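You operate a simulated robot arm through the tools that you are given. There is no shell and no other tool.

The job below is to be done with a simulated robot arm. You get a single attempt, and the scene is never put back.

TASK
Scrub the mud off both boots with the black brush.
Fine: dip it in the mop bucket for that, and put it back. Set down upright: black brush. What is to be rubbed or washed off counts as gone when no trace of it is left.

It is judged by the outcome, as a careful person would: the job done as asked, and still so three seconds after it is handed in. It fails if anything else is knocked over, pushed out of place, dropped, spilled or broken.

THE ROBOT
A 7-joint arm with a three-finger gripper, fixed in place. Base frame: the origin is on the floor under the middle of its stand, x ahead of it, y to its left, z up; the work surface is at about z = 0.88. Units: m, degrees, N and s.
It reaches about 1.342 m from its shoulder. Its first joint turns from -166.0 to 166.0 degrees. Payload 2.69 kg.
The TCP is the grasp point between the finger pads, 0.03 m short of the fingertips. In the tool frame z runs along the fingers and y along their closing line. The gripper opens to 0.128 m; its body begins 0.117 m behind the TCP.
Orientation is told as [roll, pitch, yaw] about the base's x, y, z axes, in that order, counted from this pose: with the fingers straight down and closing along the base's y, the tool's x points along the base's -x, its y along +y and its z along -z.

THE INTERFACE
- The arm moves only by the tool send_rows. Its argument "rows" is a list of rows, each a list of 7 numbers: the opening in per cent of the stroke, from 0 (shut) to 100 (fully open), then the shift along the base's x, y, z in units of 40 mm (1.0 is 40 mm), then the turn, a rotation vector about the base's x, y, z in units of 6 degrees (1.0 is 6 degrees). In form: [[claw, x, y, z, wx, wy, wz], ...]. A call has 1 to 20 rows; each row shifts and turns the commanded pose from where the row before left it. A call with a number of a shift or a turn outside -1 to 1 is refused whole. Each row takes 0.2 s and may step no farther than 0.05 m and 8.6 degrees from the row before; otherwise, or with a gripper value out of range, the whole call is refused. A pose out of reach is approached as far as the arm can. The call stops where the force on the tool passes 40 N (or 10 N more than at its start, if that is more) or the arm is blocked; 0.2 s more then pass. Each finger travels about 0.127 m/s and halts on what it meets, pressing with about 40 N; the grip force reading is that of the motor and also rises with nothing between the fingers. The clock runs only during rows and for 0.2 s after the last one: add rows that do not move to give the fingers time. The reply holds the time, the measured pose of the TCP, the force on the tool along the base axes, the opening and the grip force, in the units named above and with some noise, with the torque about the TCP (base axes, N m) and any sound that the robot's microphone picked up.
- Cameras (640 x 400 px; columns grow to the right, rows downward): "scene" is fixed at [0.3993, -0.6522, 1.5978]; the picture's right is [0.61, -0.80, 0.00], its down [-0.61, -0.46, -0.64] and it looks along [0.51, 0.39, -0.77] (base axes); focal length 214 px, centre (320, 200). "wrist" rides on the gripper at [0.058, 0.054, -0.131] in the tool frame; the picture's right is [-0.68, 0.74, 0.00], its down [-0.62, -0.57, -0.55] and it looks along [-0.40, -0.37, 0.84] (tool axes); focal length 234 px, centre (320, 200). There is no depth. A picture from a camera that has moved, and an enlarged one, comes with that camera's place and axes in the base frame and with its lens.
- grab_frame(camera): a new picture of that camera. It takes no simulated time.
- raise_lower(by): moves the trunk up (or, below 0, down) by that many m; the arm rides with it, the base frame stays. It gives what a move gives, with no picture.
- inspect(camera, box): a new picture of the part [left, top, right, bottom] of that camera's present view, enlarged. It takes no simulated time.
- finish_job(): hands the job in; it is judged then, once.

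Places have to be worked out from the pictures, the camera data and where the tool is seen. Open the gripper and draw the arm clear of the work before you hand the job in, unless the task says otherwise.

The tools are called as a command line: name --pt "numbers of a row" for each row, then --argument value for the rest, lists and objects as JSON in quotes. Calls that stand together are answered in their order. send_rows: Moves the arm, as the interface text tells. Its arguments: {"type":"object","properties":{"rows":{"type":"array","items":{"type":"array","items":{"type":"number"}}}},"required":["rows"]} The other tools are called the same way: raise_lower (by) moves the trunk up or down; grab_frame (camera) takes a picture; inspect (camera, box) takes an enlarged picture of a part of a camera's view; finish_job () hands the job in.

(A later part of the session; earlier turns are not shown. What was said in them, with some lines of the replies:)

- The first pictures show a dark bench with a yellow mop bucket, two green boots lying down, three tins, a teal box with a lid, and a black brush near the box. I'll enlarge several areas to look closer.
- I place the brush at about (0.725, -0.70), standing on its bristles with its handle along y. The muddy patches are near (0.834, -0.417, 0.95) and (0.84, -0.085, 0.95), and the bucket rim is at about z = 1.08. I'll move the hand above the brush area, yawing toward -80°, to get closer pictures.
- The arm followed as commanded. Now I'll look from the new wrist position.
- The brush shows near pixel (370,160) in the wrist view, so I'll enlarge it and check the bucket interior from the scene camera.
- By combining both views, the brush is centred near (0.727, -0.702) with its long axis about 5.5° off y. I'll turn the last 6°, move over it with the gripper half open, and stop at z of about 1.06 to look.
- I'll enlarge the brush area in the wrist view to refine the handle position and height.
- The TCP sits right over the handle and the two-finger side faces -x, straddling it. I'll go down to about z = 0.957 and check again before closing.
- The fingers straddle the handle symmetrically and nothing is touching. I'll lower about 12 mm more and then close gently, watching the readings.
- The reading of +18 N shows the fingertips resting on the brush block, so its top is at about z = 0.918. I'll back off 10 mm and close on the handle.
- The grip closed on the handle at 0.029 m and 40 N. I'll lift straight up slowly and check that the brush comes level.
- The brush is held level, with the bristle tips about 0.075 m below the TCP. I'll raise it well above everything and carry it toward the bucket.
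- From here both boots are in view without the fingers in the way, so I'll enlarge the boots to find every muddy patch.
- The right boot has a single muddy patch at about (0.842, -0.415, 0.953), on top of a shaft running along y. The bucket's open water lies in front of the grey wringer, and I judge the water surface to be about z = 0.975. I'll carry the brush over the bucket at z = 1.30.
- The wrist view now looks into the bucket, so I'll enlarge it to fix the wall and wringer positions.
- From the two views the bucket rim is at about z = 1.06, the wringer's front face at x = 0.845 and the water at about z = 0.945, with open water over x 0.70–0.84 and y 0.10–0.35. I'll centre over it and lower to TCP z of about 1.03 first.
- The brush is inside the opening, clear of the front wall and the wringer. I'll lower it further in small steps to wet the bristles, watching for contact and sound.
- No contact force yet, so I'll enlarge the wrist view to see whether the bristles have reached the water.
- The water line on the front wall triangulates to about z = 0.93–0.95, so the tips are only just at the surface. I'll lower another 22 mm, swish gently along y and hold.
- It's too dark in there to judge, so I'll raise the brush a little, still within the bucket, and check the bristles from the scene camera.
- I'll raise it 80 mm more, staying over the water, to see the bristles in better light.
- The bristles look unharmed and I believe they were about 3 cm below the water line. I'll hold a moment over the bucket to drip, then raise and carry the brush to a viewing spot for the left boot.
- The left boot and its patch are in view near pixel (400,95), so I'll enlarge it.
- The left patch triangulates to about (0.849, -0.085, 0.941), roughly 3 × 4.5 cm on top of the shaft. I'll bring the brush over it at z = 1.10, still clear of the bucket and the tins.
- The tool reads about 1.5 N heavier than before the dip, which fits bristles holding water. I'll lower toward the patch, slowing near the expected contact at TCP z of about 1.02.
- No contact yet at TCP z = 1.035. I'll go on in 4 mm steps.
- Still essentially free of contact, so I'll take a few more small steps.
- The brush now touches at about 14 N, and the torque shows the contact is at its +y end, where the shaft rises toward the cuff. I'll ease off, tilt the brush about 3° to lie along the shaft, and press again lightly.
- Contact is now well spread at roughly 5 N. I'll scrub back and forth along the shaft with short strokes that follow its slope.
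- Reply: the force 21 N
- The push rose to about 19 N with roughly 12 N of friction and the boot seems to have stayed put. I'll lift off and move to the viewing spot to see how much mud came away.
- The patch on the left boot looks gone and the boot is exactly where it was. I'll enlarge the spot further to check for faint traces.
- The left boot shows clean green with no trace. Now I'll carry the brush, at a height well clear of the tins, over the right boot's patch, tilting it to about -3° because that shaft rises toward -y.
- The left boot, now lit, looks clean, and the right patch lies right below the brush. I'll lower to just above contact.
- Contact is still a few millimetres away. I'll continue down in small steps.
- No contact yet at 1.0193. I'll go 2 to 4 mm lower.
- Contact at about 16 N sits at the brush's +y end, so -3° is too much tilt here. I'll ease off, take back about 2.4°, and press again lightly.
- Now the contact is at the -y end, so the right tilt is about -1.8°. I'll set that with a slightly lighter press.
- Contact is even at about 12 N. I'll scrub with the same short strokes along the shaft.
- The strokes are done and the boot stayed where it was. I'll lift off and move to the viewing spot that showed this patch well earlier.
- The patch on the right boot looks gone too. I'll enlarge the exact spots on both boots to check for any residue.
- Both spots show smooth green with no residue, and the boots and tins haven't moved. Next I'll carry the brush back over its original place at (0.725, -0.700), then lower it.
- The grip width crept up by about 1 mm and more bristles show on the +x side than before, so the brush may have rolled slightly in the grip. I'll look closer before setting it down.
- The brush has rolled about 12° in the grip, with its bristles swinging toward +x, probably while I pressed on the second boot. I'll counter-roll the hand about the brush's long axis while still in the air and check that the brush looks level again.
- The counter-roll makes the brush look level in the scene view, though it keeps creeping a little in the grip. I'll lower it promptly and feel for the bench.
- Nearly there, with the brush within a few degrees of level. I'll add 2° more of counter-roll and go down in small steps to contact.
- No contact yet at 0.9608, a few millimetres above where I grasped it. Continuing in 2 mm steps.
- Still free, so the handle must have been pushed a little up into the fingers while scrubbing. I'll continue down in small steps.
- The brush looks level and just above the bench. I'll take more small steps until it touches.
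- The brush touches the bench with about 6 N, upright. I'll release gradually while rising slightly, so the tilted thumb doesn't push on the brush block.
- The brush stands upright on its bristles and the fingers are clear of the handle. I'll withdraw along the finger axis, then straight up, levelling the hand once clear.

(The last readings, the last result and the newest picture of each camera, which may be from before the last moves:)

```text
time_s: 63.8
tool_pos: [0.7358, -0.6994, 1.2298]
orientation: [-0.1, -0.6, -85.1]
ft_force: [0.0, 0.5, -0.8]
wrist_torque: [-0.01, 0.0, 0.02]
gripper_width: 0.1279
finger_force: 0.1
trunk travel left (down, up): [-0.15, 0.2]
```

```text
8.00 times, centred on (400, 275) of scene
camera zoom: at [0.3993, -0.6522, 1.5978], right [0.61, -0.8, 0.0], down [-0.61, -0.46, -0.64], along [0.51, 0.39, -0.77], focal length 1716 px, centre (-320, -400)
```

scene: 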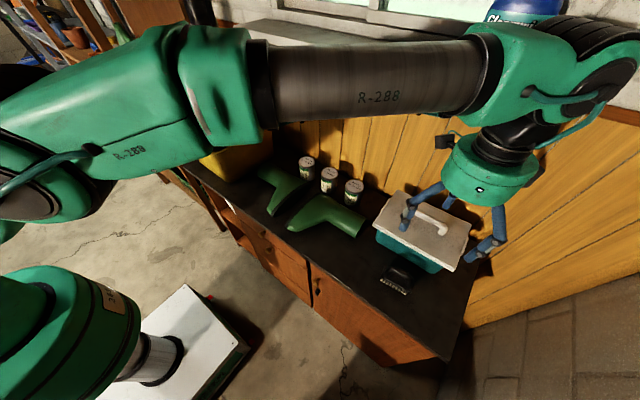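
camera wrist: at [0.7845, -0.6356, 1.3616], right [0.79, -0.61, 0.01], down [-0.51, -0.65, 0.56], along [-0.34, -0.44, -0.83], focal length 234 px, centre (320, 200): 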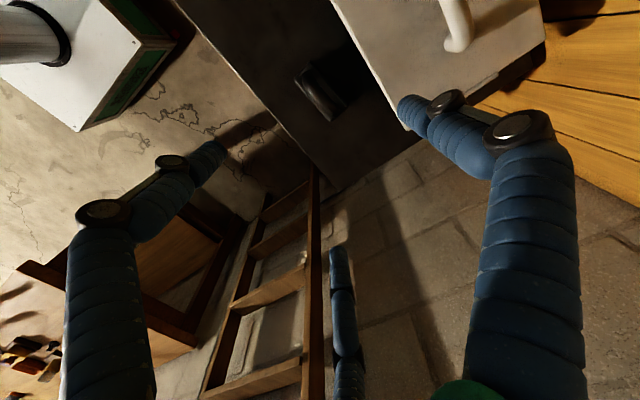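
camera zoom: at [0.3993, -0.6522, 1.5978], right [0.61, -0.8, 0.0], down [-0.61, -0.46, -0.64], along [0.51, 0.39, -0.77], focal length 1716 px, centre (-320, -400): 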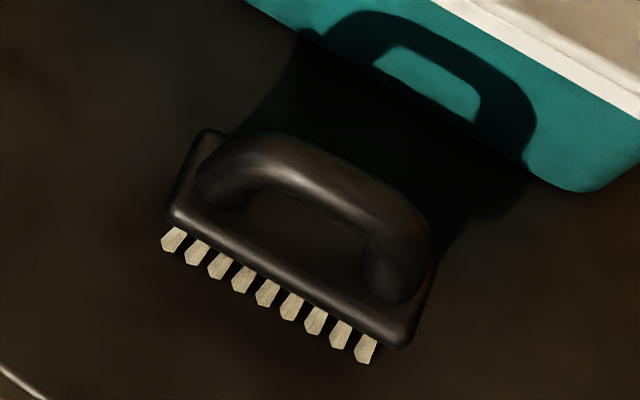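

The brush stands upright, about 18 mm further in +x than at the start. Before deciding whether to touch it up, I'll check both boots in the clear light.

inspect --camera "scene" --box '[300, 175, 380, 225]'

inspect --camera "scene" --box '[245, 150, 325, 200]'

inspect --camera "scene" --box '[240, 140, 400, 240]'

```text
8.00 times, centred on (340, 200) of scene
camera zoom: at [0.3993, -0.6522, 1.5978], right [0.61, -0.8, 0.0], down [-0.61, -0.46, -0.64], along [0.51, 0.39, -0.77], focal length 1716 px, centre (160, 200)
```

zoom: 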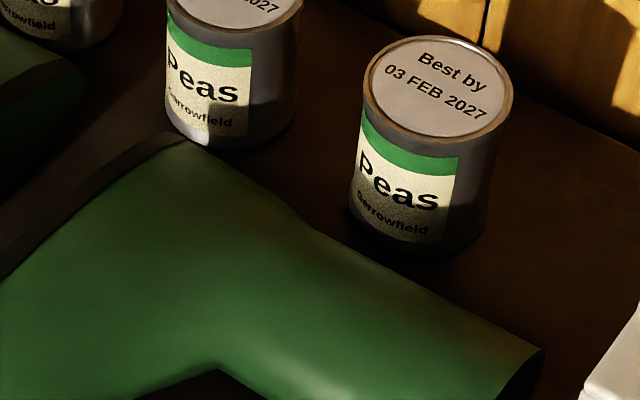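

```text
8.00 times, centred on (285, 175) of scene
camera zoom: at [0.3993, -0.6522, 1.5978], right [0.61, -0.8, 0.0], down [-0.61, -0.46, -0.64], along [0.51, 0.39, -0.77], focal length 1716 px, centre (600, 400)
```

zoom: 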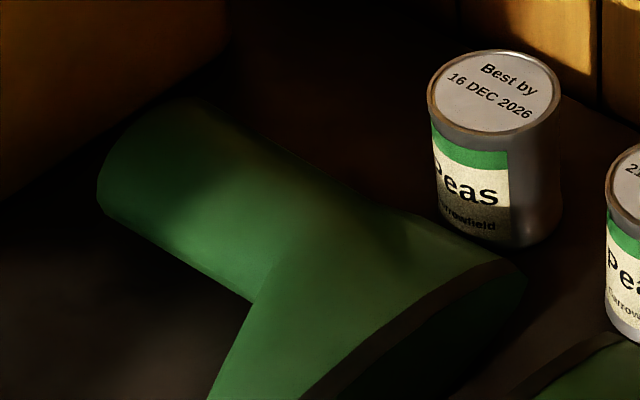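

```text
4.00 times, centred on (320, 190) of scene
camera zoom: at [0.3993, -0.6522, 1.5978], right [0.61, -0.8, 0.0], down [-0.61, -0.46, -0.64], along [0.51, 0.39, -0.77], focal length 858 px, centre (320, 240)
```

zoom: 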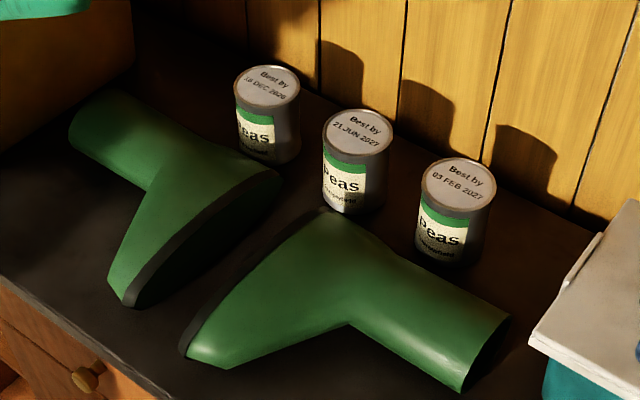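

Both boots look clean and sit exactly where they were at the start. I'll take a close look from above with the empty hand, starting with the right boot.

send_rows --pt "100 0.35 0.88 0 0 0 0" --pt "100 0.35 0.88 0 0 0 0" --pt "100 0.35 0.88 0 0 0 0" --pt "100 0.35 0.88 0 0 0 0" --pt "100 0.35 0.88 0 0 0 0" --pt "100 0.35 0.88 0 0 0 0" --pt "100 0.35 0.88 0 0 0 0" --pt "100 0.35 0.88 0 0 0 0" --pt "100 0 0 -0.8 0 0 0" --pt "100 0 0 -0.8 0 0 0" --pt "100 0 0 0 0 0 0"

grab_frame --camera "wrist"

inspect --camera "wrist" --box '[240, 40, 400, 140]'

```text
time_s: 66.2
tool_pos: [0.8491, -0.4215, 1.1669]
orientation: [-0.1, -0.8, -85.2]
ft_force: [0.0, 0.1, -0.6]
wrist_torque: [0.01, 0.01, -0.02]
gripper_width: 0.1278
finger_force: 0.1
trunk travel left (down, up): [-0.15, 0.2]
```

```text
taken
camera wrist: at [0.8975, -0.3567, 1.2973], right [0.79, -0.61, 0.01], down [-0.51, -0.65, 0.56], along [-0.34, -0.44, -0.83], focal length 234 px, centre (320, 200)
```

wrist: 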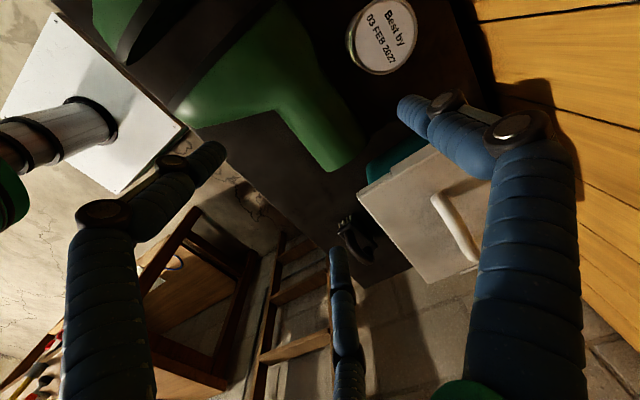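

```text
4.00 times, centred on (320, 90) of wrist
camera zoom: at [0.8975, -0.3567, 1.2973], right [0.79, -0.61, 0.01], down [-0.51, -0.65, 0.56], along [-0.34, -0.44, -0.83], focal length 937 px, centre (320, 640)
```

zoom: 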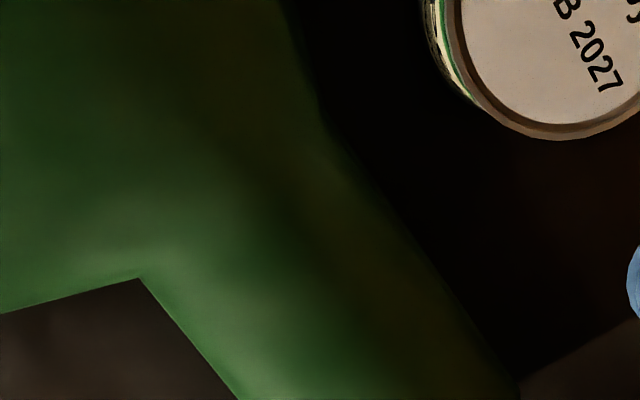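

The right boot is clean in the close view, with only soft shading on its wall side. I'll check the left boot the same way.

send_rows --pt "100 0 0.84 0 0 0 0" --pt "100 0 0.84 0 0 0 0" --pt "100 0 0.84 0 0 0 0" --pt "100 0 0.84 0 0 0 0" --pt "100 0 0.84 0 0 0 0" --pt "100 0 0.84 0 0 0 0" --pt "100 0 0.84 0 0 0 0" --pt "100 0 0.84 0 0 0 0" --pt "100 0 0.84 0 0 0 0" --pt "100 0 0.84 0 0 0 0" --pt "100 0 0 0 0 0 0"

grab_frame --camera "wrist"

inspect --camera "wrist" --box '[220, 20, 412, 140]'

grab_frame --camera "scene"

```text
time_s: 68.6
tool_pos: [0.8504, -0.0829, 1.1668]
orientation: [-0.2, -0.7, -85.2]
ft_force: [0.2, 0.6, 0.9]
wrist_torque: [-0.07, 0.05, 0.02]
gripper_width: 0.1279
finger_force: 0.1
trunk travel left (down, up): [-0.15, 0.2]
```

```text
taken
camera wrist: at [0.8978, -0.0178, 1.2966], right [0.79, -0.61, 0.01], down [-0.51, -0.65, 0.56], along [-0.34, -0.44, -0.83], focal length 234 px, centre (320, 200)
```

wrist: 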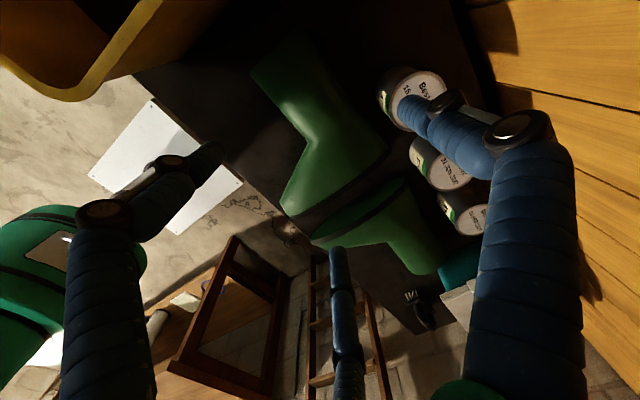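

```text
3.33 times, centred on (316, 80) of wrist
camera zoom: at [0.8978, -0.0178, 1.2966], right [0.79, -0.61, 0.01], down [-0.51, -0.65, 0.56], along [-0.34, -0.44, -0.83], focal length 781 px, centre (333, 600)
```

zoom: 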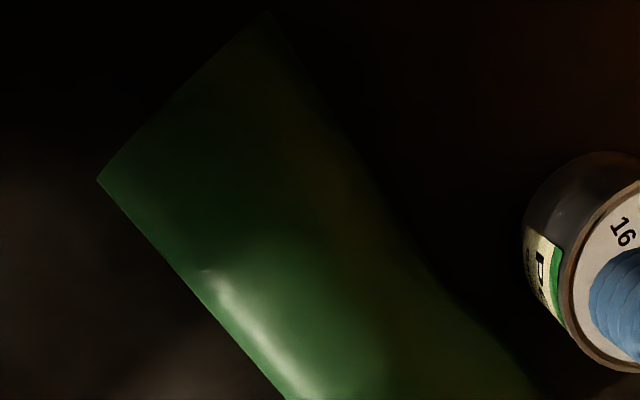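

```text
taken
```

scene: 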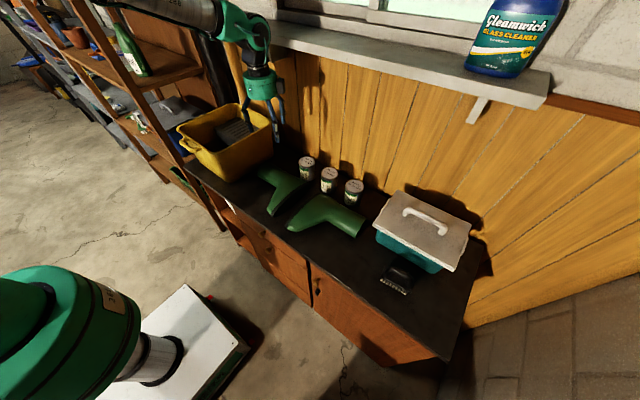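

Both boots are clean, the brush stands upright in its place, and the bucket, tins and box haven't moved. I'll draw the open hand up and back, clear of the work.

send_rows --pt "100 -0.2 0 0.8 0 0 0" --pt "100 -0.6 -0.6 0.7 0 0 0" --pt "100 -0.6 -0.6 0.7 0 0 0" --pt "100 -0.6 -0.6 0.7 0 0 0" --pt "100 -0.6 -0.6 0.7 0 0 0" --pt "100 -0.6 -0.6 0.7 0 0 0" --pt "100 -0.6 -0.6 0.6 0 0 0" --pt "100 -0.6 -0.6 0.3 0 0 0" --pt "100 0 0 0 0 0 0" --pt "100 0 0 0 0 0 0"

grab_frame --camera "scene"

inspect --camera "scene" --box '[350, 220, 478, 300]'

inspect --camera "scene" --box '[160, 90, 400, 240]'

```text
time_s: 70.8
tool_pos: [0.674, -0.2518, 1.3745]
orientation: [-0.2, -0.8, -85.2]
ft_force: [-0.1, 0.4, -1.2]
wrist_torque: [-0.02, 0.04, -0.01]
gripper_width: 0.1279
finger_force: 0.0
trunk travel left (down, up): [-0.15, 0.2]
```

```text
taken
```

scene: 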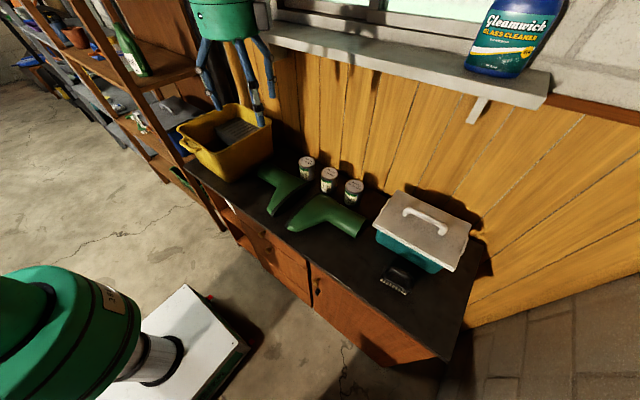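

```text
5.00 times, centred on (414, 260) of scene
camera zoom: at [0.3993, -0.6522, 1.5978], right [0.61, -0.8, 0.0], down [-0.61, -0.46, -0.64], along [0.51, 0.39, -0.77], focal length 1072 px, centre (-150, -100)
```

zoom: 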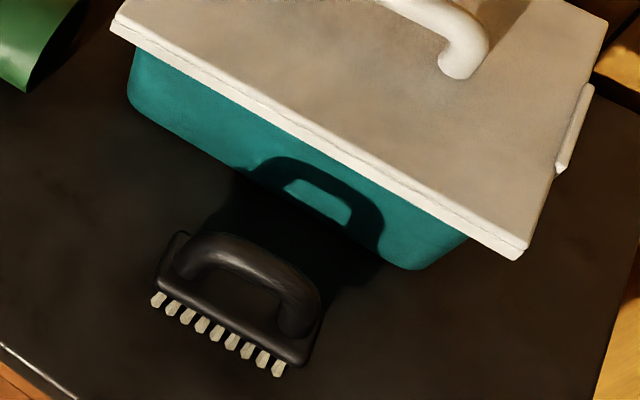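

```text
2.67 times, centred on (280, 165) of scene
camera zoom: at [0.3993, -0.6522, 1.5978], right [0.61, -0.8, 0.0], down [-0.61, -0.46, -0.64], along [0.51, 0.39, -0.77], focal length 572 px, centre (427, 293)
```

zoom: 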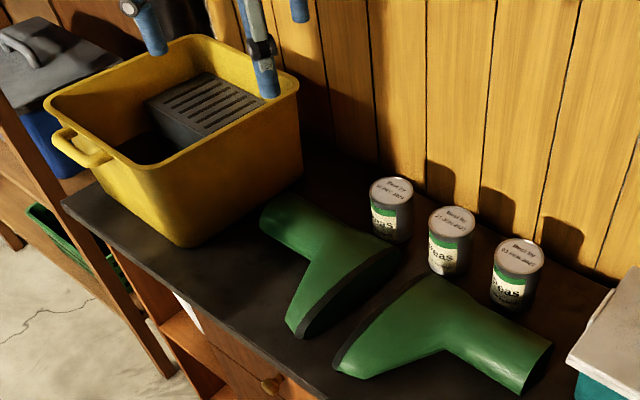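

Everything appears in place. One bright patch near the front of the cabinet under the bench catches my eye, so I'll enlarge it to make sure it's only light.

inspect --camera "scene" --box '[195, 180, 275, 230]'

inspect --camera "scene" --box '[250, 150, 378, 230]'

```text
8.00 times, centred on (235, 205) of scene
camera zoom: at [0.3993, -0.6522, 1.5978], right [0.61, -0.8, 0.0], down [-0.61, -0.46, -0.64], along [0.51, 0.39, -0.77], focal length 1716 px, centre (1000, 160)
```

zoom: 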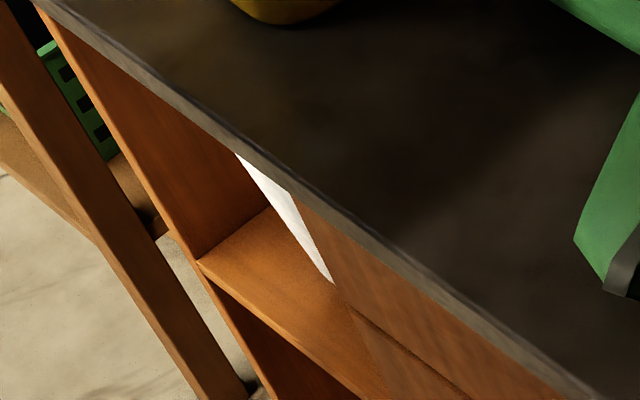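

```text
5.00 times, centred on (314, 190) of scene
camera zoom: at [0.3993, -0.6522, 1.5978], right [0.61, -0.8, 0.0], down [-0.61, -0.46, -0.64], along [0.51, 0.39, -0.77], focal length 1072 px, centre (350, 250)
```

zoom: 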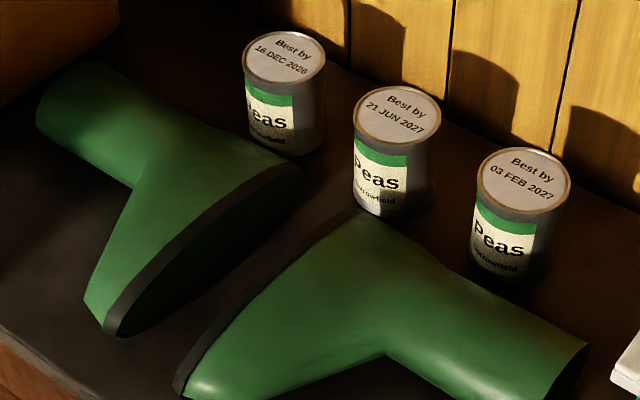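

The white patch is just something inside the open cabinet shelf that I never touched. Both boots are free of mud and in place, the brush stands upright where it came from to within about 2 cm, and the open hand is clear, so I'm handing the job in.

finish_job

```text
The job is handed in.
```

I scrubbed the mud off both boots with the black brush, after dipping it once in the mop bucket, and handed the job in. I don't have the verdict yet.

- **Boots:** each had one muddy patch on top of the shaft. Afterwards I saw no trace from the scene camera or up close from the wrist camera. I couldn't see the undersides the boots are lying on.
- **Brush:** it is back upright on its bristles, about 18 mm further toward the box than where it started. It had rolled roughly 12° in the grip, most likely while I was scrubbing the second boot. I levelled it before setting it down.
- **Dip:** the bucket was too dark to see the bristles go under. I lowered them about 3 cm below where I judged the water line to be.
- **Everything else:** the boots, bucket, tins and box look unmoved, and I saw nothing spilled. The gripper is open and the arm is clear of the bench.
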